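You operate a simulated robot arm through the tools that you are given. There is no shell and no other tool. Be economical: measure what you need, move in short steps, check, and stop when the job is done.

You run a simulated two-armed robot. Do the job below in one go: nothing can be reset, and whatever is moved stays where it is left.

TASK
Fetch the grey cord plug from the top of the long bench and set it on the middle trolley shelf. Put one of the earth leads from the top of the long bench on the pane there. Put the tent card that says "retest" from the top of the long bench on the yellow strap coil there and the tent card that says "pass" on the top of washer twelve. Open the wide drawer, put the block from the top of the long bench in the inside of the wide drawer, then shut the drawer. Open the board clip. The order is free. Set down upright: tent card, block.

Only the result counts: the job must be done as asked and must still hold three seconds after the hand-in. Knocking over, shifting, dropping, spilling or breaking anything else fails it.

THE ROBOT
Two 6-joint arms with fingered hands on one trunk, on a base that drives. Base frame: it is fixed to the floor where the robot stands at the start and does not move with it; the origin is under the middle of the robot, x ahead of it, y to its left, z up; the surface under the hand at the start is at about z = 0.82. Units: m, rad, N and s.
The left shoulder is at the start at [0.07, 0.168, 1.442], the right one opposite. With the tool pointing down near the work surface each hand reaches from about 0.36 to 0.64 m from the robot's upright axis, wherever it stands, measured 20 degrees to its own side. Places, roughly: block [1.75, 0, 0.75]; board clip [2.1, -4.2, 0.8]; cord plug [0.5, 0, 0.75]; earth lead (11x2x3 cm) [1.5, -0.1, 0.8]; inside of the wide drawer [1.6, -0.3, 0.7]; middle trolley shelf [3, -4, 0.4]; pane [1.25, -0.25, 0.75]; strap coil (11x11x3 cm) [0.8, 0, 0.8]; tent card [1.5, -0.25, 0.75]; top of washer twelve [2.3, 0.7, 0.9]; wide drawer [1.6, -0.4, 0.7]. Payload 4 kg a hand.
The TCP of each hand is the grasp point between the finger pads, 0.026 m short of the fingertips. In the tool frame z runs along the fingers and y along their closing line. The gripper opens to 0.132 m. The gripper's body begins 0.073 m behind the TCP. The gripper is a hand of 3 fingers: y runs from the thumb to the fingers, the wrist lies at [0, 0, -0.224] in the tool frame.
Orientation is that of the tool frame in the base frame, as a unit quaternion [x, y, z, w]. With the fingers straight down and closing along the base's y, the tool's x points along the base's -x, its y along +y and its z along -z.

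THE INTERFACE
- The arms move only by the tool play_rows. It takes "left_deltas", "right_deltas" or both (then of equal length, played together; a hand with none holds still); each is a list of rows, each a list of 6 numbers: the shift along the base's x, y, z in cm, then the turn, a rotation vector about the base's x, y, z in rad. In form: [[tx, ty, tz, wx, wy, wz], ...]. A call has 1 to 10 rows; each row shifts and turns the commanded pose from where the row before left it. A row lasts 0.2 s, in which the tool goes at most 0.05 m and 0.15 rad; a call with a longer step from one row to the next is refused whole. A pose out of reach is approached as far as the arm can. The call stops where the force on the tool passes 40 N (or 10 N more than at its start, if that is more) or the arm is blocked; 0.2 s more then pass. In this call time passes only in rows, and 0.2 s behind the last. It gives the time, the measured TCP pose, the force on the tool (base axes), the opening and the grip force at its end, in the units of the frame above (readings bear some noise), with the torque about the TCP (base axes, N m) and any sound that the robot's microphone picked up, and new pictures: "pictures" is both (left out), scene, wrist or none (wrist: the cameras of the hands that moved).
- Cameras (640 x 400 px; columns grow to the right, rows downward): "scene" is now at [0.1205, -0.0113, 1.6418]; the picture's right is [-0.17, -0.99, 0.00], its down [-0.82, 0.14, -0.56] and it looks along [0.55, -0.09, -0.83] (base axes); focal length 281 px, centre (320, 200). "left" rides on the left gripper at [-0.062, 0.003, -0.092] in its tool frame; the picture's right is [-0.05, -1.00, 0.00], its down [0.83, -0.04, -0.56] and it looks along [0.55, -0.03, 0.83] (tool axes); focal length 230 px, centre (320, 200). "right" rides on the right gripper at [0.062, 0.003, -0.092] in its tool frame; the picture's right is [-0.05, 1.00, 0.00], its down [-0.83, -0.04, -0.56] and it looks along [-0.55, -0.03, 0.83] (tool axes); focal length 230 px, centre (320, 200). There is no depth. A picture from a camera that has moved, and an enlarged one, comes with that camera's place and axes in the base frame and with its lens.
- raise_lower(by): slides the trunk up (or, below 0, down) by that many m; the arms and the scene camera ride with it, the base frame stays. It gives what a move gives, with no picture.
- steer(legs): drives the robot by 1 to 6 legs, each [ahead, left, turn to the left] in m, m and rad, along the robot's own axes; the way and the turn of a leg run together, so that a leg with both is an arc; at most 1.5 m and 3.142 rad a leg. The arms and the cameras ride along, it lands a little off, and it stops where it bumps. It gives what a move gives, and a new picture of the scene camera.
- curl_fingers(finger1, finger2, thumb_bend, hand): sets how far each is bent, from 0 (flat) to 100 (curled in); at 30 the hand is open as for a grip, at 70 the pads meet at the TCP. One left out holds its place. A second passes; each finger stops where it meets its share of the squeeze, and holds until it gets a number again. It is the only way to open and close the hand. It gives what a move gives, with no picture; readings hold the bend of each and the force on the fingers (four entries, about 0 where the hand has none), thumb and palm.
- head_to(pan, tilt): turns the head with the scene camera to pan (to the left, within 1.501 rad either way) and tilt (down, from -0.506 to 1.204), counted from straight ahead of the robot. It gives what a move gives, and a new picture of the scene camera.
- zoom(camera, box): a new picture of the part [left, top, right, bottom] of that camera's present view, enlarged. No time passes.
- job_done(): hands the job in; it is judged then, once.

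Work in short steps. Places have to be worked out from the pictures, the camera data and where the tool is seen: move nearer, look again, correct. Check each grasp and each placing, and mend what went wrong. You have 196 turns and 260 pictures in all, those below and enlarged ones among them. Open the grippers and draw the arms clear of the work before you hand the job in, unless the task says otherwise.

The tools are called after "Emit:" as name(argument=value, ...) on one line, values as JSON. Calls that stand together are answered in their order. play_rows: Moves the arms, as the interface text tells. Its arguments: {"type":"object","properties":{"left_deltas":{"type":"array"},"right_deltas":{"type":"array"},"pictures":{"type":"string","enum":["both","scene","wrist","none"]}},"required":[]} The other tools are called the same way: raise_lower (by) slides the trunk up or down; curl_fingers (finger1, finger2, thumb_bend, hand) moves the fingers one by one; steer (legs) drives the base; head_to (pan, tilt) turns the head that bears the scene camera; zoom (camera, box) takes an enlarged picture of a part of a camera's view; job_done () hands the job in.

At the start:

```text
t: 0.0
left_tcp_pos: [0.5336, 0.1853, 1.0162]
left_tool_rot: [0.0, 1.0, 0.0, 0.0]
left_force: [-0.5, -0.4, -0.4]
left_moment: [-0.03, -0.06, 0.01]
left_finger_gap: 0.132
left_grasp_force: 0.1
left_shape: jaw
left_bend: [30.0, 30.0, 30.0]
left_finger forces: [0.1, 0.1, 0.1, 0.0, 0.1, 0.1]
right_tcp_pos: [0.4317, -0.1999, 1.0143]
right_tool_rot: [0.0, 1.0, -0.001, 0.001]
right_force: [-0.2, 0.3, 0.6]
right_moment: [0.01, -0.01, 0.0]
right_finger_gap: 0.1318
right_grasp_force: 0.0
right_shape: jaw
right_bend: [30.0, 30.0, 30.0]
right_finger forces: [0.1, 0.0, 0.0, 0.0, 0.0, 0.0]
trunk travel left (down, up): [-0.888, 0.052]
robot x, y, heading: [-0.0027, -0.0021, -0.003]
head pan, tilt: [-0.166, 0.983]
```

scene: 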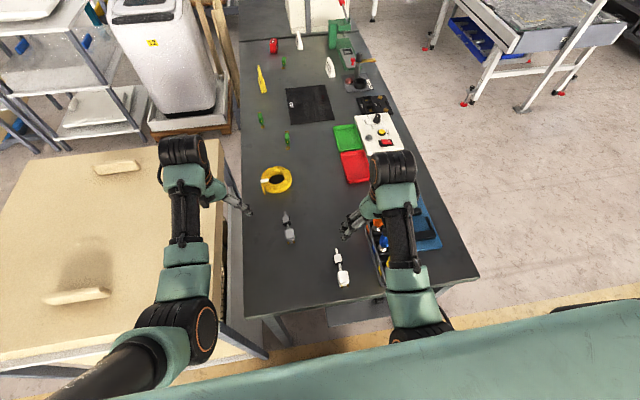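
right: 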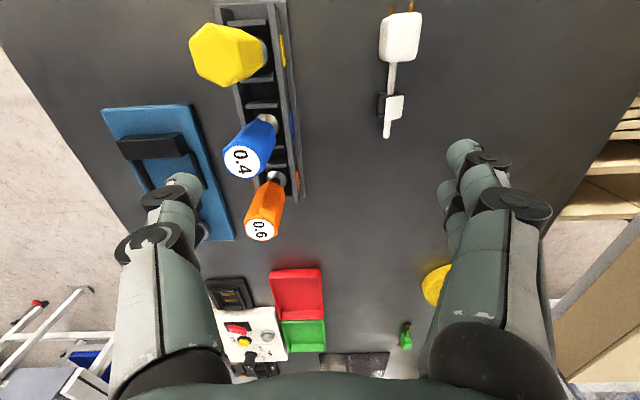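
left: 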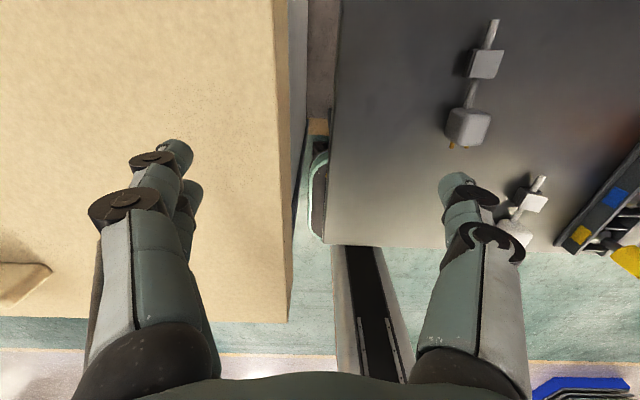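

The bench runs ahead of the robot; grey plug near (0.5,0), white plug right of it. I look closer at the scene in two enlarged pictures.

Emit:
zoom(camera="scene", box=[230, 0, 430, 125])

Emit:
zoom(camera="scene", box=[230, 110, 486, 310])

```text
3.20 times, centred on (330, 62) of scene
camera zoom: at [0.1205, -0.0113, 1.6418], right [-0.17, -0.99, 0.0], down [-0.82, 0.14, -0.56], along [0.55, -0.09, -0.83], focal length 900 px, centre (288, 640)
```

zoom: 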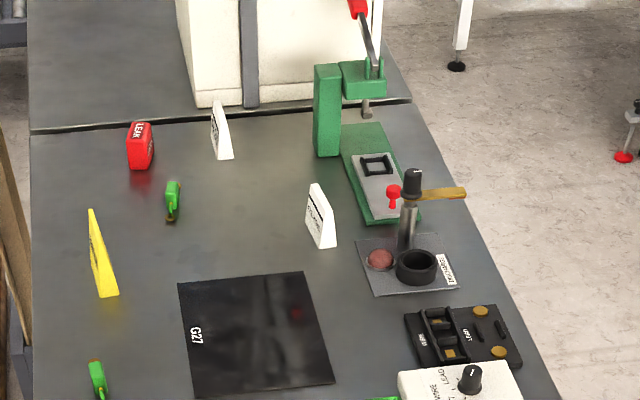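

```text
2.00 times, centred on (358, 210) of scene
camera zoom: at [0.1205, -0.0113, 1.6418], right [-0.17, -0.99, 0.0], down [-0.82, 0.14, -0.56], along [0.55, -0.09, -0.83], focal length 563 px, centre (244, 180)
```

zoom: 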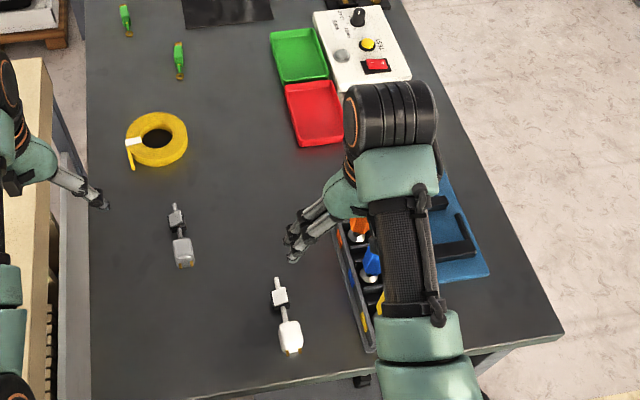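

Triangulating puts the grey plug body at about (0.53, 0.017, 0.84), so the bench is at z≈0.82. I bring the left hand above it.

Emit:
play_rows(left_deltas=[[0, -4.5, 0, 0, 0, 0], [0, -4.5, 0, 0, 0, 0], [0, -4.5, 0, 0, 0, 0], [-0.3, -3.3, -2, 0, 0, 0], [0, 0, -4, 0, 0, 0], [0, 0, -4, 0, 0, 0]])

```text
t: 0.8
left_tcp_pos: [0.5452, 0.1712, 0.9935]
left_tool_rot: [-0.037, 0.996, 0.076, -0.002]
left_force: [-0.6, 0.5, -0.6]
left_moment: [0.01, 0.0, -0.01]
left_finger_gap: 0.1315
left_grasp_force: 0.0
left_shape: jaw
left_bend: [30.0, 30.0, 30.0]
left_finger forces: [0.0, 0.1, 0.0, 0.0, 0.0, 0.0]
left hand out of reach, approached as far as the arm can: row 3
right_tcp_pos: [0.4326, -0.1985, 1.0141]
right_tool_rot: [0.0, 1.0, -0.001, 0.001]
right_force: [0.1, -0.5, -0.6]
right_moment: [-0.02, 0.02, -0.02]
right_finger_gap: 0.1319
right_grasp_force: 0.0
right_shape: jaw
right_bend: [30.0, 30.0, 30.0]
right_finger forces: [0.0, 0.0, 0.1, 0.0, 0.0, 0.1]
trunk travel left (down, up): [-0.888, 0.052]
robot x, y, heading: [0.0007, 0.0029, -0.004]
head pan, tilt: [-0.166, 0.983]
stopped in row 3 (left hand): the arm was blocked; the commanded pose is now the measured one
camera scene: at [0.1216, -0.0101, 1.6418], right [-0.17, -0.99, 0.0], down [-0.82, 0.14, -0.55], along [0.55, -0.09, -0.83], focal length 281 px, centre (320, 200)
camera left: at [0.6084, 0.166, 1.0857], right [0.13, -0.98, -0.15], down [-0.82, -0.19, 0.54], along [-0.56, 0.05, -0.83], focal length 230 px, centre (320, 200)
```

scene: 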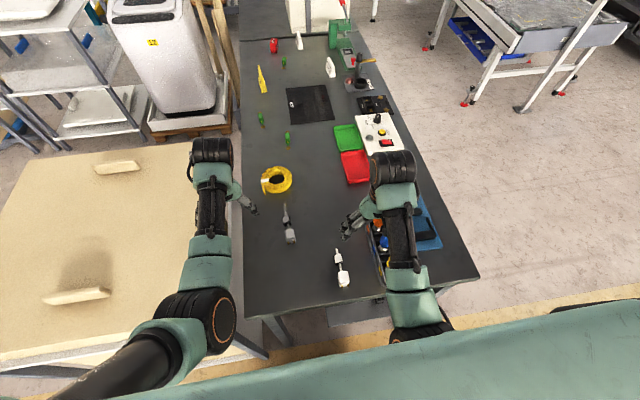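
left: 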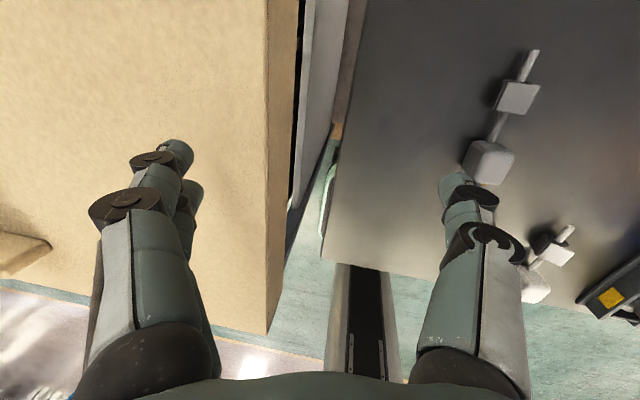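

The arm hit its side limit; the plug must lie about 20° to the left of the robot. I raise the trunk slightly and slide the robot right 0.17 m.

Emit:
raise_lower(by=0.05)

Emit:
steer(legs=[[0, -0.17, 0]])

```text
t: 1.7
left_tcp_pos: [0.5442, 0.1698, 1.0438]
left_tool_rot: [-0.038, 0.996, 0.075, -0.002]
left_force: [0.1, -0.5, -0.4]
left_moment: [0.01, -0.03, -0.03]
left_finger_gap: 0.132
left_grasp_force: 0.1
left_shape: jaw
left_bend: [30.0, 30.0, 30.0]
left_finger forces: [0.1, 0.0, 0.0, 0.2, 0.0, 0.1]
right_tcp_pos: [0.4305, -0.1991, 1.0649]
right_tool_rot: [-0.001, 1.0, 0.0, 0.0]
right_force: [0.2, -0.2, -0.9]
right_moment: [0.01, -0.04, 0.0]
right_finger_gap: 0.1317
right_grasp_force: 0.0
right_shape: jaw
right_bend: [30.0, 30.0, 30.0]
right_finger forces: [0.0, 0.1, 0.0, 0.0, 0.0, 0.1]
trunk travel left (down, up): [-0.938, 0.002]
robot x, y, heading: [0.0027, 0.0007, -0.001]
head pan, tilt: [-0.166, 0.983]
```

```text
t: 3.2
left_tcp_pos: [0.545, 0.0039, 1.0439]
left_tool_rot: [-0.036, 0.997, 0.075, -0.002]
left_force: [-0.2, -0.3, 0.0]
left_moment: [-0.02, 0.0, 0.03]
left_finger_gap: 0.1321
left_grasp_force: 0.0
left_shape: jaw
left_bend: [30.0, 30.0, 30.0]
left_finger forces: [0.1, 0.1, 0.1, 0.0, 0.0, 0.0]
right_tcp_pos: [0.4321, -0.3648, 1.0662]
right_tool_rot: [-0.001, 1.0, -0.002, 0.001]
right_force: [0.6, -0.1, -0.6]
right_moment: [0.02, 0.03, 0.0]
right_finger_gap: 0.1321
right_grasp_force: 0.0
right_shape: jaw
right_bend: [30.0, 30.0, 30.0]
right_finger forces: [0.0, 0.0, 0.0, 0.0, 0.0, 0.0]
trunk travel left (down, up): [-0.938, 0.002]
robot x, y, heading: [0.0031, -0.1698, -0.002]
head pan, tilt: [-0.166, 0.983]
camera scene: at [0.1206, -0.1752, 1.6919], right [-0.17, -0.99, 0.0], down [-0.82, 0.14, -0.56], along [0.55, -0.09, -0.83], focal length 281 px, centre (320, 200)
```

scene: 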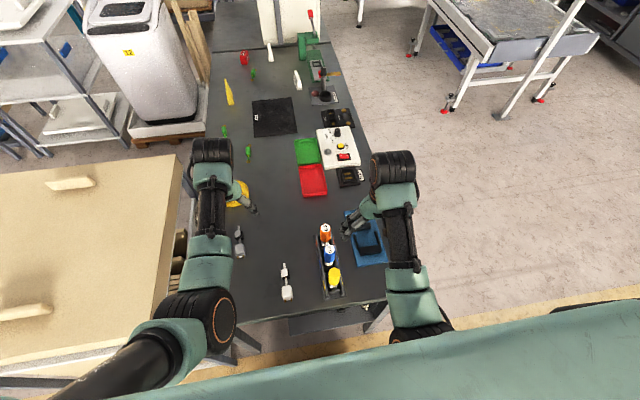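

The hand now sits over the plug but slightly tilted. I straighten it (rotation −0.15 about x, −0.074 about z) and go down part way.

Emit:
play_rows(left_deltas=[[0, 0, 0, -0.075, 0, -0.037], [-1.0, 1.5, 0, -0.075, 0, -0.037], [0, 0, -4, 0, 0, 0], [0, 0, -4, 0, 0, 0]])

```text
t: 4.2
left_tcp_pos: [0.5354, 0.0152, 0.9632]
left_tool_rot: [0.0, 1.0, 0.0, -0.002]
left_force: [-0.2, -0.1, 0.1]
left_moment: [0.01, 0.03, 0.02]
left_finger_gap: 0.1317
left_grasp_force: 0.1
left_shape: jaw
left_bend: [30.0, 30.0, 30.0]
left_finger forces: [0.1, 0.0, 0.0, 0.0, 0.0, 0.0]
right_tcp_pos: [0.4317, -0.3685, 1.0651]
right_tool_rot: [0.0, 1.0, 0.0, 0.001]
right_force: [0.8, -0.2, 0.1]
right_moment: [0.0, 0.01, -0.02]
right_finger_gap: 0.1318
right_grasp_force: 0.1
right_shape: jaw
right_bend: [30.0, 30.0, 30.0]
right_finger forces: [0.0, 0.0, 0.1, 0.1, 0.1, 0.0]
trunk travel left (down, up): [-0.938, 0.002]
robot x, y, heading: [0.0005, -0.1654, 0.0]
head pan, tilt: [-0.166, 0.983]
camera scene: at [0.1216, -0.1812, 1.6918], right [-0.17, -0.99, 0.0], down [-0.82, 0.14, -0.55], along [0.55, -0.09, -0.83], focal length 281 px, centre (320, 200)
camera left: at [0.5985, 0.0191, 1.0555], right [0.05, -1.0, 0.0], down [-0.83, -0.04, 0.56], along [-0.56, -0.03, -0.83], focal length 230 px, centre (320, 200)
```

scene: 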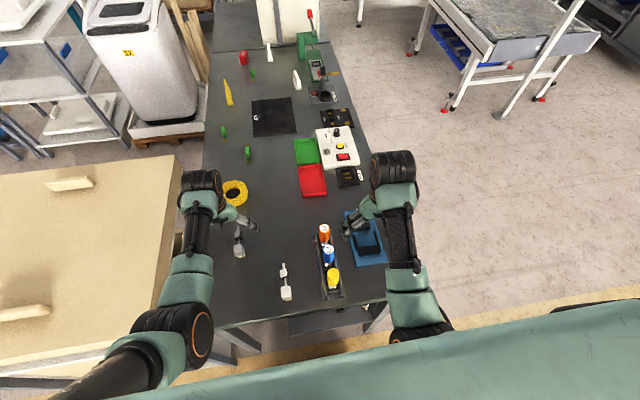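
left: 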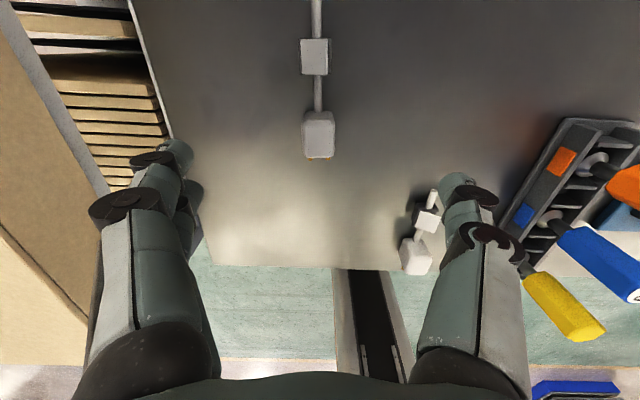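

Plug body is at (0.527, 0.016). I descend to TCP z≈0.852.

Emit:
play_rows(left_deltas=[[-0.8, 0, -4, 0, 0, 0], [0, 0, -4, 0, 0, 0], [0, 0, -3.1, 0, 0, 0]], pictures="wrist")

Emit:
curl_fingers(hand="left", finger1=75, finger2=75, thumb_bend=75)

```text
t: 5.0
left_tcp_pos: [0.5283, 0.0165, 0.8529]
left_tool_rot: [0.0, 1.0, 0.0, -0.001]
left_force: [-0.1, 0.4, 0.3]
left_moment: [0.03, -0.01, 0.02]
left_finger_gap: 0.1315
left_grasp_force: 0.1
left_shape: jaw
left_bend: [30.0, 30.0, 30.0]
left_finger forces: [0.0, 0.0, 0.0, 0.0, 0.0, 0.0]
right_tcp_pos: [0.4311, -0.3672, 1.0658]
right_tool_rot: [0.0, 1.0, 0.0, 0.001]
right_force: [0.4, 0.1, -0.5]
right_moment: [-0.02, 0.02, 0.01]
right_finger_gap: 0.1317
right_grasp_force: 0.1
right_shape: jaw
right_bend: [30.0, 30.0, 30.0]
right_finger forces: [0.0, 0.1, 0.0, 0.1, 0.0, 0.1]
trunk travel left (down, up): [-0.938, 0.002]
robot x, y, heading: [-0.0028, -0.1658, 0.0]
head pan, tilt: [-0.166, 0.983]
camera left: at [0.5899, 0.0205, 0.9445], right [0.05, -1.0, 0.0], down [-0.83, -0.04, 0.56], along [-0.56, -0.03, -0.83], focal length 230 px, centre (320, 200)
```

left: 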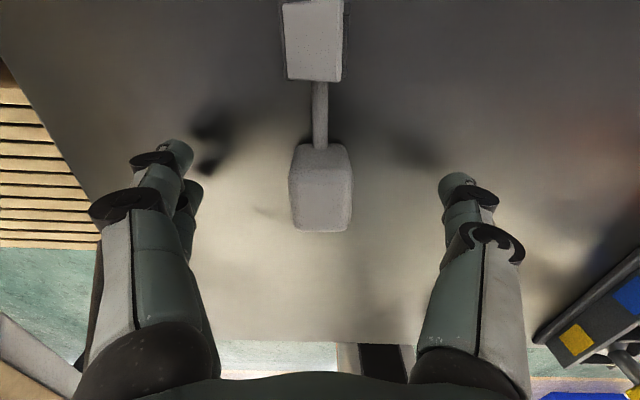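

```text
t: 6.0
left_tcp_pos: [0.527, 0.017, 0.8536]
left_tool_rot: [0.0, 1.0, 0.0, -0.002]
left_force: [0.4, -0.6, -0.4]
left_moment: [0.04, -0.01, -0.01]
left_finger_gap: 0.0282
left_grasp_force: 20.5
left_shape: fingers
left_bend: [70.0, 71.0, 65.0]
left_finger forces: [10.5, 10.1, 0.0, 0.0, 20.5, 0.0]
right_tcp_pos: [0.4296, -0.3692, 1.0651]
right_tool_rot: [0.0, 1.0, -0.001, 0.001]
right_force: [-0.4, 0.2, -0.7]
right_moment: [-0.05, 0.04, 0.0]
right_finger_gap: 0.1318
right_grasp_force: 0.0
right_shape: jaw
right_bend: [30.0, 30.0, 30.0]
right_finger forces: [0.1, 0.0, 0.0, 0.0, 0.0, 0.1]
trunk travel left (down, up): [-0.938, 0.002]
robot x, y, heading: [0.0019, -0.1696, 0.002]
head pan, tilt: [-0.166, 0.983]
```

Both fingers and thumb grip with about 20 N, gap 0.028. I lift and check.

Emit:
play_rows(left_deltas=[[0, 0, 3, 0, 0, 0], [0, 0, 4, 0, 0, 0], [0, 0, 5, 0, 0, 0], [0, 0, 5, 0, 0, 0]])

```text
t: 7.0
left_tcp_pos: [0.5258, 0.0169, 1.0254]
left_tool_rot: [0.0, 1.0, 0.0, -0.004]
left_force: [0.0, -0.9, -1.0]
left_moment: [-0.04, 0.01, -0.05]
left_finger_gap: 0.0283
left_grasp_force: 20.3
left_shape: fingers
left_bend: [70.0, 71.0, 65.0]
left_finger forces: [10.2, 10.1, 0.0, 0.0, 20.6, 0.0]
right_tcp_pos: [0.4307, -0.3692, 1.0645]
right_tool_rot: [0.0, 1.0, 0.0, 0.001]
right_force: [0.4, 0.1, -0.6]
right_moment: [0.0, 0.02, -0.01]
right_finger_gap: 0.1321
right_grasp_force: 0.0
right_shape: jaw
right_bend: [30.0, 30.0, 30.0]
right_finger forces: [0.0, 0.0, 0.1, 0.1, 0.1, 0.1]
trunk travel left (down, up): [-0.938, 0.002]
robot x, y, heading: [0.0002, -0.1686, -0.002]
head pan, tilt: [-0.166, 0.983]
camera scene: at [0.1201, -0.1805, 1.6918], right [-0.17, -0.99, 0.0], down [-0.82, 0.14, -0.56], along [0.55, -0.09, -0.83], focal length 281 px, centre (320, 200)
camera left: at [0.5882, 0.0209, 1.117], right [0.05, -1.0, 0.0], down [-0.83, -0.04, 0.56], along [-0.56, -0.03, -0.83], focal length 230 px, centre (320, 200)
```

scene: 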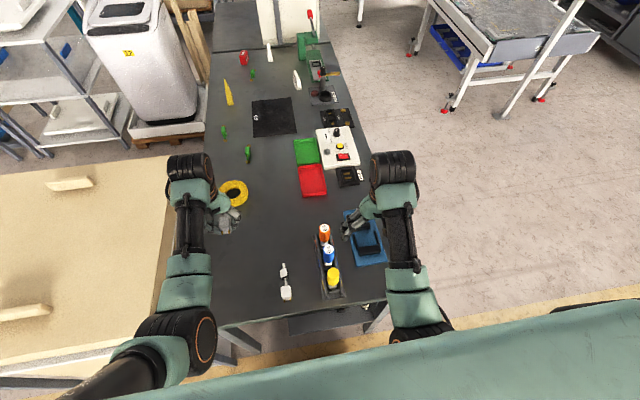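
left: 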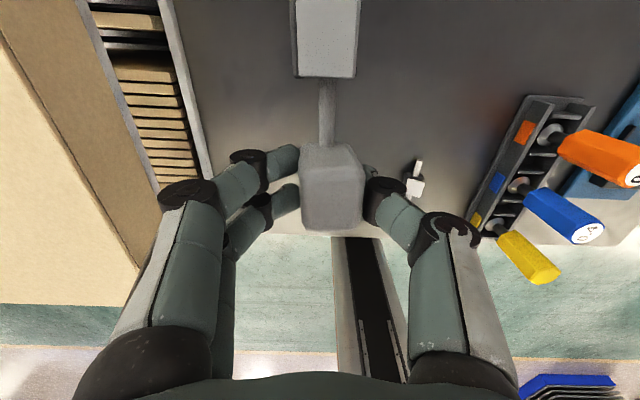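

The plug is held. Now I look around to the right to plan the drive to the trolley.

Emit:
head_to(pan=-0.6, tilt=0.35)

Emit:
head_to(pan=-1.4, tilt=0.4)

```text
t: 8.0
left_tcp_pos: [0.5271, 0.0172, 1.025]
left_tool_rot: [0.0, 1.0, 0.0, -0.001]
left_force: [-0.7, -0.7, -0.5]
left_moment: [0.02, 0.03, 0.01]
left_finger_gap: 0.0282
left_grasp_force: 20.2
left_shape: fingers
left_bend: [70.0, 71.0, 65.0]
left_finger forces: [10.3, 10.3, 0.0, 0.0, 20.6, 0.0]
right_tcp_pos: [0.4307, -0.3669, 1.065]
right_tool_rot: [0.001, 1.0, -0.001, 0.001]
right_force: [0.1, -0.2, -0.8]
right_moment: [0.0, -0.01, -0.01]
right_finger_gap: 0.1318
right_grasp_force: 0.1
right_shape: jaw
right_bend: [30.0, 30.0, 30.0]
right_finger forces: [0.0, 0.0, 0.0, 0.0, 0.1, 0.0]
trunk travel left (down, up): [-0.938, 0.002]
robot x, y, heading: [-0.0008, -0.169, 0.004]
head pan, tilt: [-0.6, 0.351]
camera scene: at [0.128, -0.2208, 1.7453], right [-0.56, -0.83, 0.0], down [-0.28, 0.19, -0.94], along [0.77, -0.53, -0.34], focal length 281 px, centre (320, 200)
```

scene: 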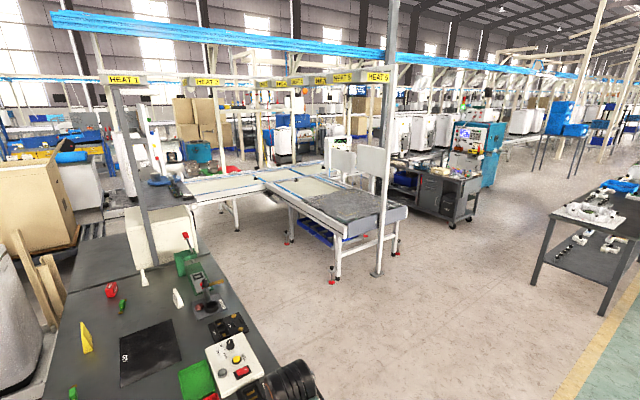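

```text
t: 9.1
left_tcp_pos: [0.5265, 0.0173, 1.025]
left_tool_rot: [-0.001, 1.0, 0.0, -0.002]
left_force: [0.2, -0.2, -0.4]
left_moment: [0.01, 0.04, 0.02]
left_finger_gap: 0.0285
left_grasp_force: 21.0
left_shape: fingers
left_bend: [70.0, 71.0, 65.0]
left_finger forces: [10.4, 10.1, 0.1, 0.0, 20.6, 0.0]
right_tcp_pos: [0.4312, -0.3674, 1.0651]
right_tool_rot: [0.0, 1.0, 0.0, 0.0]
right_force: [0.8, -0.7, 0.1]
right_moment: [0.0, -0.01, -0.01]
right_finger_gap: 0.1319
right_grasp_force: 0.1
right_shape: jaw
right_bend: [30.0, 30.0, 30.0]
right_finger forces: [0.0, 0.1, 0.0, 0.1, 0.1, 0.0]
trunk travel left (down, up): [-0.938, 0.002]
robot x, y, heading: [0.0013, -0.1693, 0.002]
head pan, tilt: [-1.4, 0.4]
camera scene: at [0.0669, -0.2596, 1.7408], right [-0.99, -0.17, 0.0], down [-0.07, 0.38, -0.92], along [0.16, -0.91, -0.39], focal length 281 px, centre (320, 200)
```

scene: 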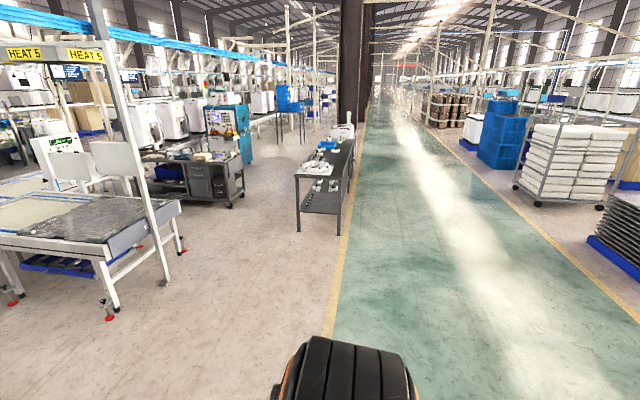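

The grey trolley with wheels seems to be the one near (2–3.3, -4). I zoom in on it.

Emit:
zoom(camera="scene", box=[120, 90, 280, 215])

Emit:
zoom(camera="scene", box=[270, 110, 390, 240])

```text
3.20 times, centred on (200, 152) of scene
camera zoom: at [0.0669, -0.2596, 1.7408], right [-0.99, -0.17, 0.0], down [-0.07, 0.38, -0.92], along [0.16, -0.91, -0.39], focal length 900 px, centre (704, 352)
```

zoom: 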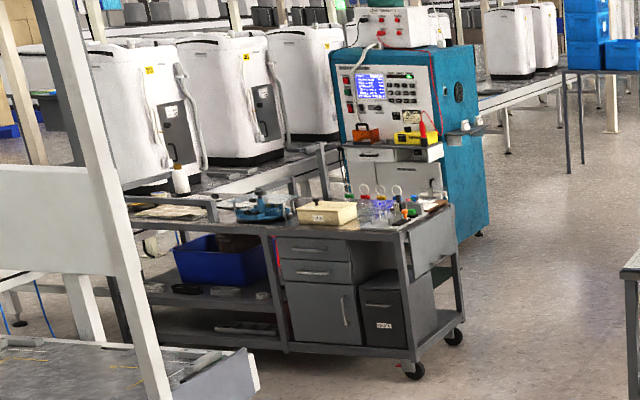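

```text
3.08 times, centred on (330, 175) of scene
camera zoom: at [0.0669, -0.2596, 1.7408], right [-0.99, -0.17, 0.0], down [-0.07, 0.38, -0.92], along [0.16, -0.91, -0.39], focal length 866 px, centre (289, 277)
```

zoom: 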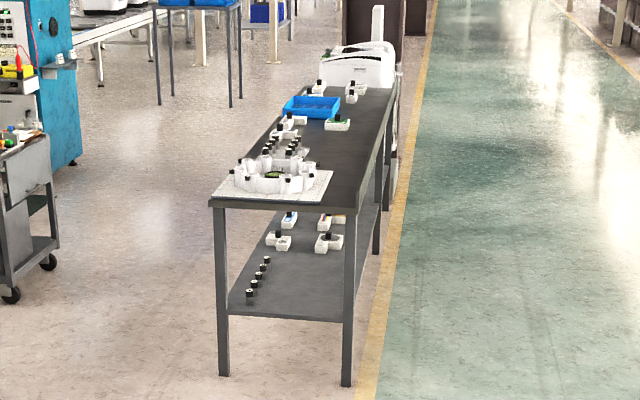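

I now have the trolley at roughly x 2.1–3.4, front at y≈-3.9. I drive back, right, turn and head towards (1.55, -3.15).

Emit:
steer(legs=[[-0.4, 0, 0], [0, -0.7, 0], [0, 0, -0.863], [1.5, 0, 0], [1.5, 0, 0]])

```text
t: 31.3
left_tcp_pos: [2.0503, -3.4077, 1.0237]
left_tool_rot: [0.415, 0.91, 0.001, -0.001]
left_force: [-0.2, 0.1, -1.2]
left_moment: [-0.01, 0.02, 0.01]
left_finger_gap: 0.0284
left_grasp_force: 20.3
left_shape: fingers
left_bend: [70.0, 71.0, 65.0]
left_finger forces: [10.2, 10.2, 0.0, 0.1, 20.7, 0.0]
right_tcp_pos: [1.6969, -3.5889, 1.0643]
right_tool_rot: [0.416, 0.909, 0.0, 0.002]
right_force: [-0.8, 0.7, 0.1]
right_moment: [0.0, 0.0, 0.0]
right_finger_gap: 0.1319
right_grasp_force: 0.0
right_shape: jaw
right_bend: [30.0, 30.0, 30.0]
right_finger forces: [0.1, 0.0, 0.1, 0.1, 0.1, 0.0]
trunk travel left (down, up): [-0.938, 0.002]
robot x, y, heading: [1.5611, -3.1314, -0.856]
head pan, tilt: [-1.4, 0.4]
camera scene: at [1.5396, -3.2417, 1.7409], right [-0.77, 0.63, 0.0], down [0.25, 0.3, -0.92], along [-0.58, -0.71, -0.39], focal length 281 px, centre (320, 200)
```

scene: 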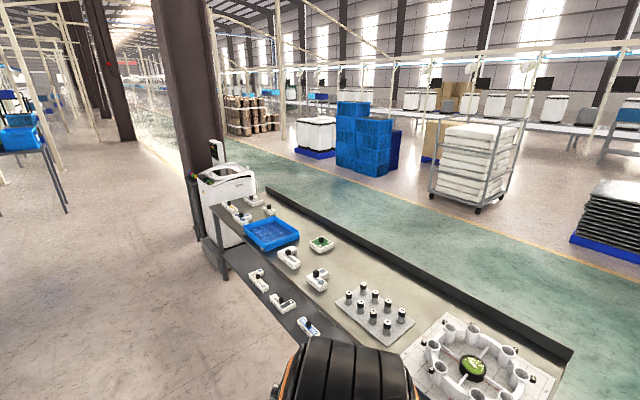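

Arrived at (1.56,-3.13). I look straight ahead at the trolley.

Emit:
head_to(pan=0.0, tilt=0.6)

```text
t: 32.9
left_tcp_pos: [2.0494, -3.4103, 1.025]
left_tool_rot: [0.415, 0.91, 0.001, -0.002]
left_force: [0.0, -0.7, -1.0]
left_moment: [-0.01, 0.0, 0.0]
left_finger_gap: 0.0286
left_grasp_force: 20.7
left_shape: fingers
left_bend: [70.0, 71.0, 65.0]
left_finger forces: [10.2, 10.2, 0.0, 0.1, 20.7, 0.0]
right_tcp_pos: [1.6972, -3.5889, 1.0649]
right_tool_rot: [0.415, 0.91, -0.001, 0.002]
right_force: [0.2, 0.2, 0.3]
right_moment: [0.02, -0.02, 0.01]
right_finger_gap: 0.1322
right_grasp_force: 0.0
right_shape: jaw
right_bend: [30.0, 30.0, 30.0]
right_finger forces: [0.1, 0.1, 0.0, 0.0, 0.0, 0.1]
trunk travel left (down, up): [-0.938, 0.002]
robot x, y, heading: [1.5609, -3.1332, -0.854]
head pan, tilt: [0.0, 0.6]
camera scene: at [1.6567, -3.2375, 1.7226], right [-0.76, -0.65, 0.0], down [-0.37, 0.43, -0.82], along [0.54, -0.62, -0.57], focal length 281 px, centre (320, 200)
```

scene: 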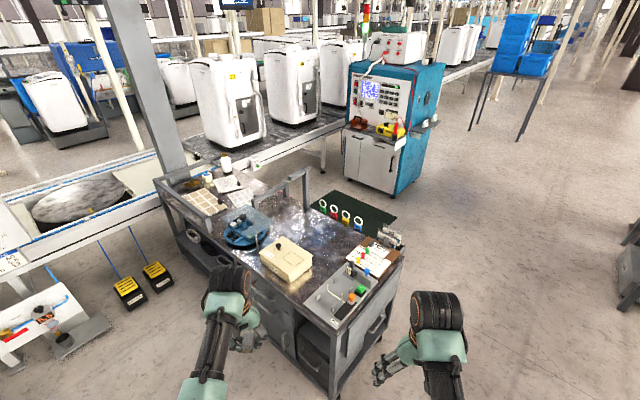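

Emit:
zoom(camera="scene", box=[240, 180, 440, 305])

Emit:
zoom(camera="scene", box=[120, 140, 280, 290])

```text
3.20 times, centred on (340, 242) of scene
camera zoom: at [1.6567, -3.2375, 1.7226], right [-0.76, -0.65, 0.0], down [-0.37, 0.43, -0.82], along [0.54, -0.62, -0.57], focal length 900 px, centre (256, 64)
```

zoom: 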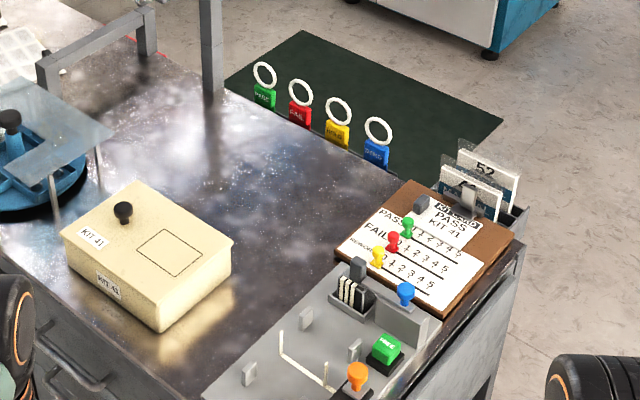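

```text
2.67 times, centred on (200, 215) of scene
camera zoom: at [1.6567, -3.2375, 1.7226], right [-0.76, -0.65, 0.0], down [-0.37, 0.43, -0.82], along [0.54, -0.62, -0.57], focal length 750 px, centre (640, 160)
```

zoom: 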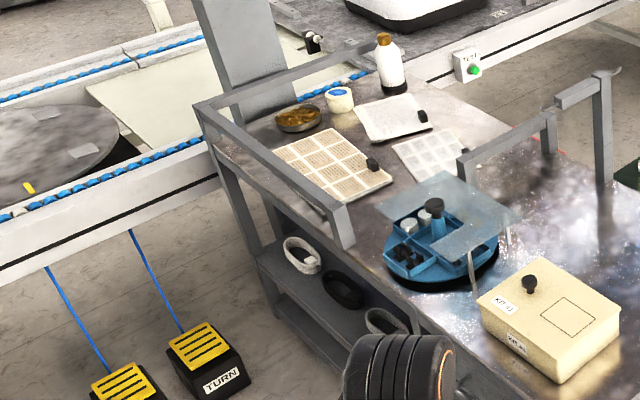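

The trolley front is at y≈-3.69, right end at x≈1.97. I turn to face it and strafe left to be in front of the shelf section.

Emit:
steer(legs=[[0, 0, -0.715], [0, 1.2, 0]])

Emit:
head_to(pan=0.3, tilt=0.9)

```text
t: 40.9
left_tcp_pos: [2.949, -3.6603, 1.0251]
left_tool_rot: [0.707, 0.708, 0.002, -0.001]
left_force: [0.2, -0.5, -1.2]
left_moment: [0.01, 0.0, 0.0]
left_finger_gap: 0.028
left_grasp_force: 20.5
left_shape: fingers
left_bend: [70.0, 71.0, 65.0]
left_finger forces: [10.2, 10.3, 0.0, 0.0, 20.5, 0.1]
right_tcp_pos: [2.562, -3.5636, 1.0653]
right_tool_rot: [0.707, 0.708, -0.001, 0.001]
right_force: [0.1, -0.1, 0.5]
right_moment: [0.03, -0.05, 0.06]
right_finger_gap: 0.1322
right_grasp_force: 0.1
right_shape: jaw
right_bend: [30.0, 30.0, 30.0]
right_finger forces: [0.0, 0.1, 0.1, 0.0, 0.0, 0.1]
trunk travel left (down, up): [-0.938, 0.002]
robot x, y, heading: [2.7649, -3.133, -1.565]
head pan, tilt: [0.0, 0.6]
camera scene: at [2.7627, -3.2717, 1.7226], right [-1.0, 0.0, 0.0], down [0.0, 0.57, -0.82], along [0.0, -0.82, -0.57], focal length 281 px, centre (320, 200)
```

scene: 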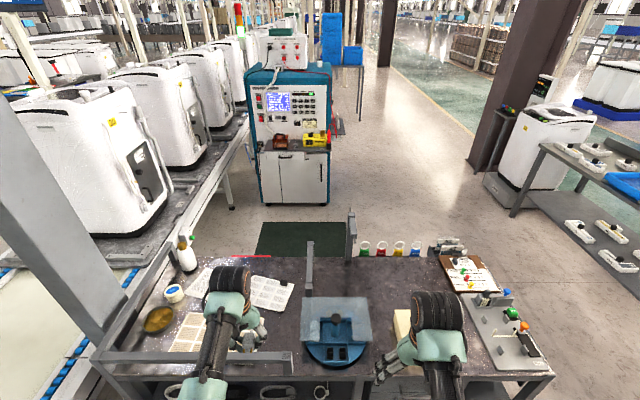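

```text
t: 41.6
left_tcp_pos: [2.9499, -3.6593, 1.0249]
left_tool_rot: [0.707, 0.708, 0.002, -0.002]
left_force: [-0.2, -1.2, -0.9]
left_moment: [0.0, -0.03, 0.02]
left_finger_gap: 0.0282
left_grasp_force: 20.3
left_shape: fingers
left_bend: [70.0, 71.0, 65.0]
left_finger forces: [10.2, 10.1, 0.0, 0.0, 20.5, 0.0]
right_tcp_pos: [2.5638, -3.5643, 1.0652]
right_tool_rot: [0.707, 0.707, 0.0, 0.0]
right_force: [0.1, 0.4, 0.5]
right_moment: [0.0, 0.0, 0.0]
right_finger_gap: 0.1317
right_grasp_force: 0.1
right_shape: jaw
right_bend: [30.0, 30.0, 30.0]
right_finger forces: [0.0, 0.1, 0.0, 0.0, 0.1, 0.0]
trunk travel left (down, up): [-0.938, 0.002]
robot x, y, heading: [2.7628, -3.1321, -1.571]
head pan, tilt: [0.3, 0.901]
camera scene: at [2.7863, -3.2555, 1.6979], right [-0.96, -0.3, 0.0], down [-0.23, 0.75, -0.62], along [0.18, -0.59, -0.78], focal length 281 px, centre (320, 200)
```

scene: 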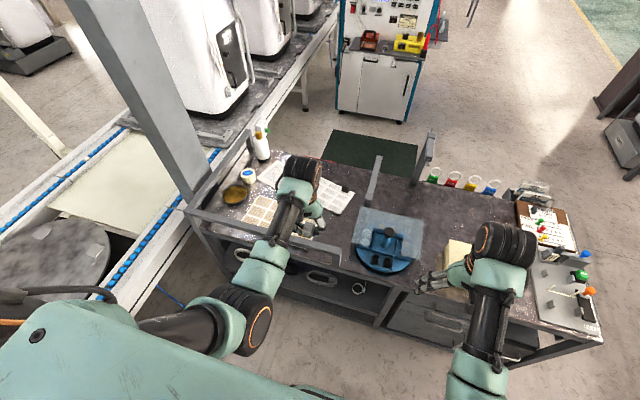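

Robot faces the trolley. I back up 0.1 m, then retract the left hand and pitch it forward about 50° so it can reach into the shelf.

Emit:
steer(legs=[[-0.1, 0, 0]])

Emit:
play_rows(left_deltas=[[0, 2, 0, -0.14, 0, 0], [0, 2, 0, -0.14, 0, 0], [0, 2, 0, -0.14, 0, 0], [0, 2, 0, -0.14, 0, 0], [0, 1, 0, -0.14, 0, 0], [0, 1, 0, -0.14, 0, 0]])

```text
t: 42.8
left_tcp_pos: [2.9496, -3.5663, 1.0227]
left_tool_rot: [0.707, 0.707, 0.004, -0.003]
left_force: [0.9, -0.8, -1.4]
left_moment: [0.05, 0.01, -0.02]
left_finger_gap: 0.0281
left_grasp_force: 20.0
left_shape: fingers
left_bend: [70.0, 71.0, 65.0]
left_finger forces: [10.2, 10.2, 0.1, 0.1, 20.6, 0.1]
right_tcp_pos: [2.5649, -3.4706, 1.0641]
right_tool_rot: [0.708, 0.707, 0.0, 0.0]
right_force: [-0.9, -0.4, 0.3]
right_moment: [0.05, 0.0, 0.03]
right_finger_gap: 0.132
right_grasp_force: 0.0
right_shape: jaw
right_bend: [30.0, 30.0, 30.0]
right_finger forces: [0.1, 0.0, 0.0, 0.0, 0.1, 0.0]
trunk travel left (down, up): [-0.938, 0.002]
robot x, y, heading: [2.7625, -3.0348, -1.57]
head pan, tilt: [0.3, 0.901]
camera scene: at [2.7859, -3.1644, 1.6972], right [-0.95, -0.3, 0.0], down [-0.23, 0.75, -0.62], along [0.18, -0.59, -0.79], focal length 281 px, centre (320, 200)
```

scene: 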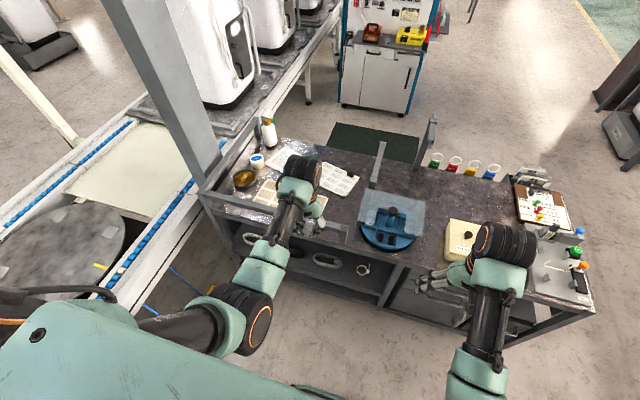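

```text
t: 44.2
left_tcp_pos: [2.9711, -3.4702, 1.0324]
left_tool_rot: [0.666, 0.618, -0.278, 0.314]
left_force: [-0.5, 0.6, -0.6]
left_moment: [0.0, 0.02, -0.01]
left_finger_gap: 0.0282
left_grasp_force: 20.8
left_shape: fingers
left_bend: [71.0, 71.0, 65.0]
left_finger forces: [10.2, 10.0, 0.0, 0.0, 20.4, 0.0]
right_tcp_pos: [2.5647, -3.4653, 1.066]
right_tool_rot: [0.707, 0.707, -0.001, 0.001]
right_force: [0.0, 0.8, 0.0]
right_moment: [0.04, 0.0, -0.02]
right_finger_gap: 0.1318
right_grasp_force: 0.0
right_shape: jaw
right_bend: [30.0, 30.0, 30.0]
right_finger forces: [0.1, 0.0, 0.0, 0.1, 0.0, 0.0]
trunk travel left (down, up): [-0.938, 0.002]
robot x, y, heading: [2.7617, -3.0364, -1.568]
head pan, tilt: [0.3, 0.901]
camera scene: at [2.7859, -3.1553, 1.698], right [-0.95, -0.3, 0.0], down [-0.23, 0.75, -0.62], along [0.18, -0.59, -0.78], focal length 281 px, centre (320, 200)
camera left: at [2.9663, -3.4399, 1.1381], right [-1.0, 0.0, -0.04], down [0.01, 0.96, -0.27], along [0.03, -0.27, -0.96], focal length 230 px, centre (320, 200)
```

scene: 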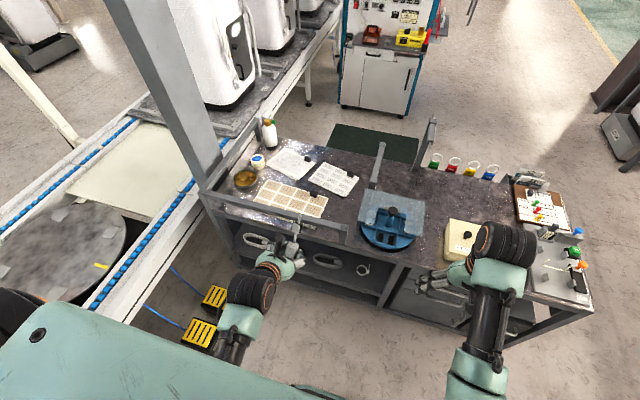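
left: 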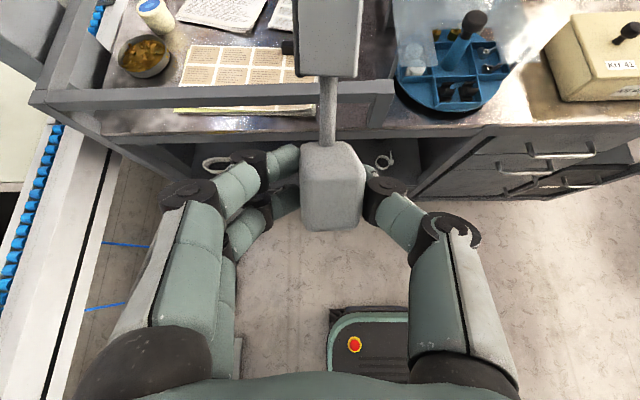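

The hand is pitched and clear of the trolley front. I lower the trunk 0.5 m and look at the shelf.

Emit:
raise_lower(by=-0.5)

Emit:
head_to(pan=0.3, tilt=0.85)

Emit:
play_rows(left_deltas=[[0, 0, 0, 0, 0, 0]], pictures="wrist")

```text
refused: -0.5 is not a number from -0.4 to 0.4
```

```text
t: 44.8
left_tcp_pos: [2.9692, -3.4692, 1.0296]
left_tool_rot: [0.666, 0.62, -0.274, 0.312]
left_force: [0.2, -0.1, -0.8]
left_moment: [0.03, -0.01, 0.0]
left_finger_gap: 0.0282
left_grasp_force: 20.5
left_shape: fingers
left_bend: [71.0, 71.0, 65.0]
left_finger forces: [10.3, 10.1, 0.1, 0.0, 20.5, 0.0]
right_tcp_pos: [2.5649, -3.4646, 1.0653]
right_tool_rot: [0.707, 0.708, -0.001, 0.002]
right_force: [-0.2, 0.4, 1.0]
right_moment: [-0.02, 0.0, -0.02]
right_finger_gap: 0.1321
right_grasp_force: 0.1
right_shape: jaw
right_bend: [30.0, 30.0, 30.0]
right_finger forces: [0.0, 0.0, 0.1, 0.1, 0.1, 0.0]
trunk travel left (down, up): [-0.938, 0.002]
robot x, y, heading: [2.7606, -3.0345, -1.569]
head pan, tilt: [0.3, 0.85]
camera scene: at [2.7866, -3.1589, 1.7018], right [-0.95, -0.3, 0.0], down [-0.22, 0.72, -0.66], along [0.2, -0.63, -0.75], focal length 281 px, centre (320, 200)
```

scene: 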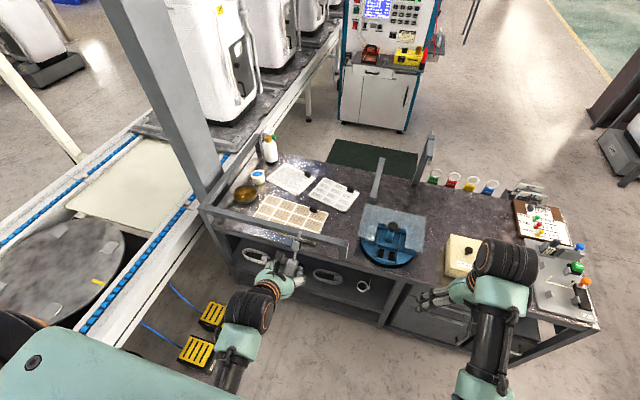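

```text
t: 45.2
left_tcp_pos: [2.9688, -3.4693, 1.0288]
left_tool_rot: [0.667, 0.62, -0.273, 0.311]
left_force: [-0.3, 0.3, -1.1]
left_moment: [0.04, 0.0, 0.02]
left_finger_gap: 0.0284
left_grasp_force: 20.4
left_shape: fingers
left_bend: [71.0, 71.0, 65.0]
left_finger forces: [10.3, 10.0, 0.0, 0.1, 20.4, 0.0]
right_tcp_pos: [2.5643, -3.4673, 1.0651]
right_tool_rot: [0.707, 0.707, -0.002, 0.001]
right_force: [0.4, -0.7, 0.5]
right_moment: [-0.01, 0.01, 0.0]
right_finger_gap: 0.1317
right_grasp_force: 0.2
right_shape: jaw
right_bend: [30.0, 30.0, 30.0]
right_finger forces: [0.0, 0.0, 0.0, 0.1, 0.0, 0.1]
trunk travel left (down, up): [-0.938, 0.002]
robot x, y, heading: [2.7604, -3.0336, -1.571]
head pan, tilt: [0.3, 0.85]
camera left: at [2.9663, -3.4392, 1.1349], right [-1.0, 0.0, -0.04], down [0.01, 0.96, -0.26], along [0.03, -0.26, -0.96], focal length 230 px, centre (320, 200)
```

left: 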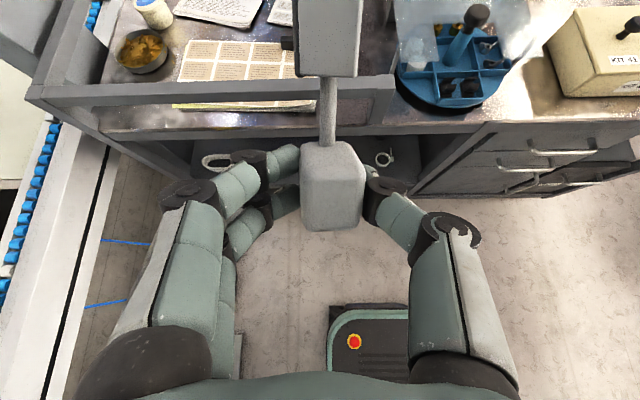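

I lower in two steps (0.4 then 0.1).

Emit:
raise_lower(by=-0.4)

Emit:
raise_lower(by=-0.12)

Emit:
head_to(pan=0.3, tilt=0.85)

Emit:
play_rows(left_deltas=[[0, 0, 0, 0, 0, 0]], pictures="wrist")

```text
t: 49.0
left_tcp_pos: [2.9695, -3.4631, 0.6227]
left_tool_rot: [0.669, 0.621, -0.271, 0.307]
left_force: [0.6, 0.4, -0.7]
left_moment: [-0.01, 0.0, 0.05]
left_finger_gap: 0.0279
left_grasp_force: 20.7
left_shape: fingers
left_bend: [71.0, 71.0, 65.0]
left_finger forces: [10.1, 10.0, 0.0, 0.0, 20.4, 0.0]
right_tcp_pos: [2.5632, -3.4662, 0.6658]
right_tool_rot: [0.708, 0.707, -0.002, 0.001]
right_force: [0.6, 0.1, 0.0]
right_moment: [0.02, 0.03, -0.01]
right_finger_gap: 0.132
right_grasp_force: 0.0
right_shape: jaw
right_bend: [30.0, 30.0, 30.0]
right_finger forces: [0.0, 0.1, 0.0, 0.0, 0.0, 0.1]
trunk travel left (down, up): [-0.538, 0.402]
robot x, y, heading: [2.763, -3.038, -1.575]
head pan, tilt: [0.3, 0.85]
```

```text
t: 50.5
left_tcp_pos: [2.9697, -3.4622, 0.5037]
left_tool_rot: [0.669, 0.621, -0.27, 0.306]
left_force: [-0.1, -0.1, -0.7]
left_moment: [0.0, -0.02, 0.0]
left_finger_gap: 0.0281
left_grasp_force: 20.0
left_shape: fingers
left_bend: [71.0, 71.0, 65.0]
left_finger forces: [10.2, 10.0, 0.0, 0.0, 20.4, 0.1]
right_tcp_pos: [2.5644, -3.4665, 0.5451]
right_tool_rot: [0.707, 0.707, -0.001, 0.001]
right_force: [0.8, -0.2, -0.8]
right_moment: [0.01, 0.0, 0.01]
right_finger_gap: 0.132
right_grasp_force: 0.1
right_shape: jaw
right_bend: [30.0, 30.0, 30.0]
right_finger forces: [0.0, 0.0, 0.1, 0.0, 0.1, 0.1]
trunk travel left (down, up): [-0.418, 0.522]
robot x, y, heading: [2.7637, -3.0326, -1.572]
head pan, tilt: [0.3, 0.85]
```

```text
t: 51.1
left_tcp_pos: [2.9698, -3.4608, 0.5027]
left_tool_rot: [0.67, 0.621, -0.27, 0.305]
left_force: [0.7, -0.2, -0.8]
left_moment: [0.02, -0.04, -0.01]
left_finger_gap: 0.0282
left_grasp_force: 20.5
left_shape: fingers
left_bend: [71.0, 71.0, 65.0]
left_finger forces: [10.1, 10.0, 0.1, 0.0, 20.5, 0.0]
right_tcp_pos: [2.564, -3.4675, 0.5451]
right_tool_rot: [0.707, 0.707, -0.001, 0.001]
right_force: [-0.3, 0.1, -0.2]
right_moment: [-0.02, 0.01, -0.01]
right_finger_gap: 0.132
right_grasp_force: 0.0
right_shape: jaw
right_bend: [30.0, 30.0, 30.0]
right_finger forces: [0.0, 0.0, 0.0, 0.0, 0.0, 0.1]
trunk travel left (down, up): [-0.418, 0.522]
robot x, y, heading: [2.76, -3.0342, -1.568]
head pan, tilt: [0.3, 0.85]
camera scene: at [2.7866, -3.1597, 1.1817], right [-0.95, -0.3, 0.0], down [-0.22, 0.72, -0.66], along [0.2, -0.63, -0.75], focal length 281 px, centre (320, 200)
```

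scene: 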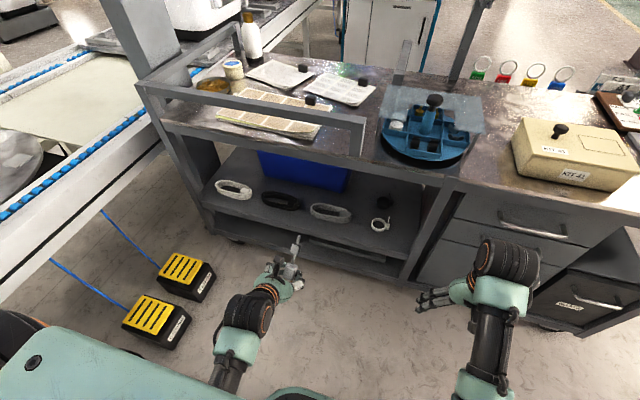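

```text
t: 51.5
left_tcp_pos: [2.9689, -3.4625, 0.5021]
left_tool_rot: [0.669, 0.621, -0.27, 0.306]
left_force: [0.3, 1.3, -0.5]
left_moment: [0.04, -0.02, 0.0]
left_finger_gap: 0.0278
left_grasp_force: 20.2
left_shape: fingers
left_bend: [71.0, 71.0, 65.0]
left_finger forces: [10.2, 10.0, 0.0, 0.0, 20.4, 0.0]
right_tcp_pos: [2.5642, -3.4676, 0.5452]
right_tool_rot: [0.707, 0.707, 0.0, 0.0]
right_force: [0.0, -0.5, -0.7]
right_moment: [-0.01, 0.01, -0.02]
right_finger_gap: 0.1317
right_grasp_force: 0.1
right_shape: jaw
right_bend: [30.0, 30.0, 30.0]
right_finger forces: [0.0, 0.0, 0.0, 0.0, 0.1, 0.1]
trunk travel left (down, up): [-0.418, 0.522]
robot x, y, heading: [2.766, -3.033, -1.563]
head pan, tilt: [0.3, 0.85]
camera left: at [2.9665, -3.4333, 0.6098], right [-1.0, 0.01, -0.04], down [0.01, 0.97, -0.25], along [0.03, -0.25, -0.97], focal length 230 px, centre (320, 200)
```

left: 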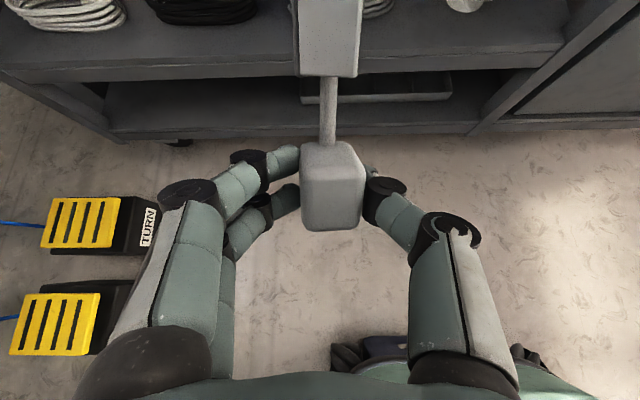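

The middle shelf with three coils, a small reel and a blue bin is visible. I zoom in to choose a free spot.

Emit:
zoom(camera="scene", box=[260, 170, 460, 295])

```text
3.20 times, centred on (360, 232) of scene
camera zoom: at [2.7866, -3.1597, 1.1817], right [-0.95, -0.3, 0.0], down [-0.22, 0.72, -0.66], along [0.2, -0.63, -0.75], focal length 900 px, centre (192, 96)
```

zoom: 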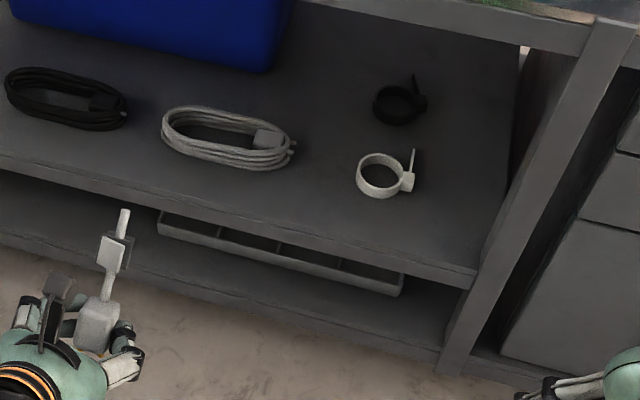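

A gap exists between the white coil and the ring at x≈2.826, y≈-3.72. I shift the robot right so the left hand lines up, and a little forward.

Emit:
steer(legs=[[0.05, -0.14, 0]])

Emit:
play_rows(left_deltas=[[0, -3, 0, 0.08, 0, 0], [0, -3, 0, 0.08, 0, 0], [0, -3, 0, 0.08, 0, 0], [0, -3, 0, 0.08, 0, 0], [0, -3, 0, 0.08, 0, 0]])

```text
t: 52.9
left_tcp_pos: [2.8311, -3.5115, 0.5024]
left_tool_rot: [0.669, 0.622, -0.269, 0.306]
left_force: [-0.4, 0.3, -1.4]
left_moment: [0.07, -0.01, 0.01]
left_finger_gap: 0.0282
left_grasp_force: 19.7
left_shape: fingers
left_bend: [71.0, 71.0, 65.0]
left_finger forces: [10.3, 10.1, 0.0, 0.0, 20.4, 0.1]
right_tcp_pos: [2.4258, -3.5182, 0.5452]
right_tool_rot: [0.706, 0.708, 0.0, 0.001]
right_force: [-0.4, 0.2, 0.1]
right_moment: [0.0, -0.03, 0.01]
right_finger_gap: 0.132
right_grasp_force: 0.0
right_shape: jaw
right_bend: [30.0, 30.0, 30.0]
right_finger forces: [0.1, 0.0, 0.1, 0.0, 0.1, 0.0]
trunk travel left (down, up): [-0.418, 0.522]
robot x, y, heading: [2.6237, -3.0856, -1.568]
head pan, tilt: [0.3, 0.85]
camera scene: at [2.6471, -3.2105, 1.1817], right [-0.95, -0.3, 0.0], down [-0.22, 0.72, -0.66], along [0.2, -0.63, -0.75], focal length 281 px, centre (320, 200)
```

scene: 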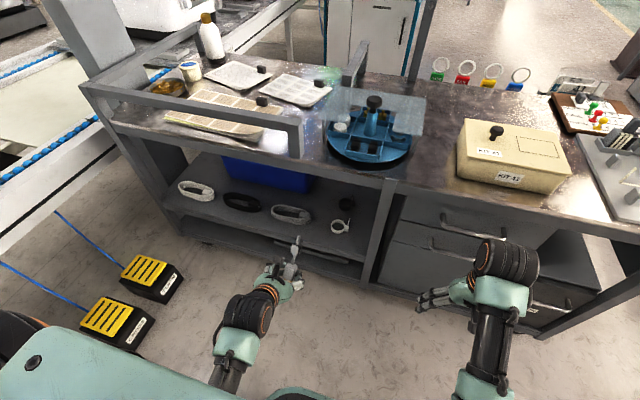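

```text
t: 54.1
left_tcp_pos: [2.8301, -3.6606, 0.5015]
left_tool_rot: [0.717, 0.663, -0.138, 0.165]
left_force: [0.0, 0.3, -0.4]
left_moment: [0.05, 0.0, -0.02]
left_finger_gap: 0.0277
left_grasp_force: 19.6
left_shape: fingers
left_bend: [71.0, 71.0, 65.0]
left_finger forces: [9.8, 10.0, 0.1, 0.1, 20.0, 0.1]
right_tcp_pos: [2.4264, -3.5183, 0.544]
right_tool_rot: [0.707, 0.708, 0.0, 0.001]
right_force: [0.0, -0.1, -0.7]
right_moment: [-0.01, 0.01, 0.03]
right_finger_gap: 0.132
right_grasp_force: 0.0
right_shape: jaw
right_bend: [30.0, 30.0, 30.0]
right_finger forces: [0.0, 0.0, 0.0, 0.0, 0.1, 0.0]
trunk travel left (down, up): [-0.418, 0.522]
robot x, y, heading: [2.6222, -3.084, -1.57]
head pan, tilt: [0.3, 0.85]
camera scene: at [2.6481, -3.211, 1.1816], right [-0.95, -0.3, 0.0], down [-0.22, 0.72, -0.66], along [0.2, -0.63, -0.75], focal length 281 px, centre (320, 200)
camera left: at [2.8276, -3.6775, 0.6107], right [-1.0, 0.02, -0.03], down [0.01, 0.99, 0.15], along [0.03, 0.15, -0.99], focal length 230 px, centre (320, 200)
```

scene: 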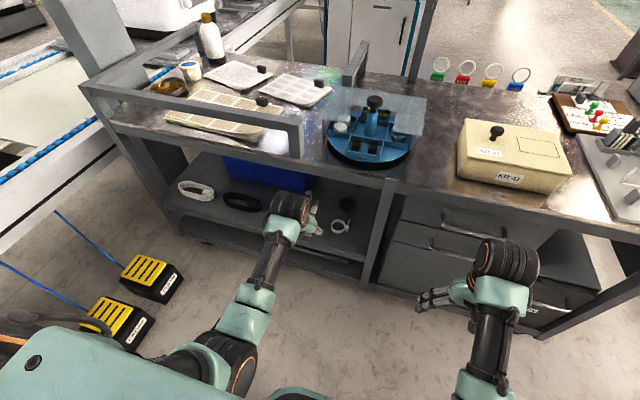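
left: 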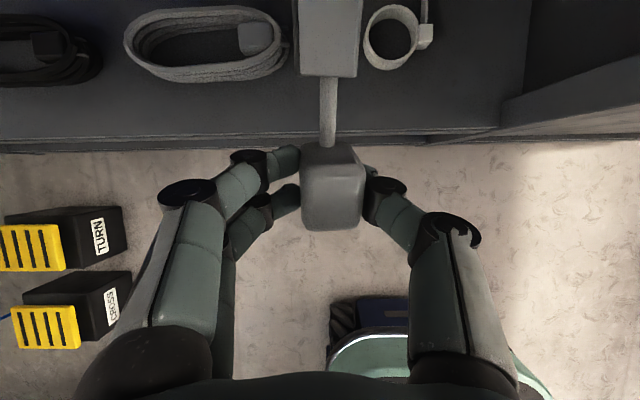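

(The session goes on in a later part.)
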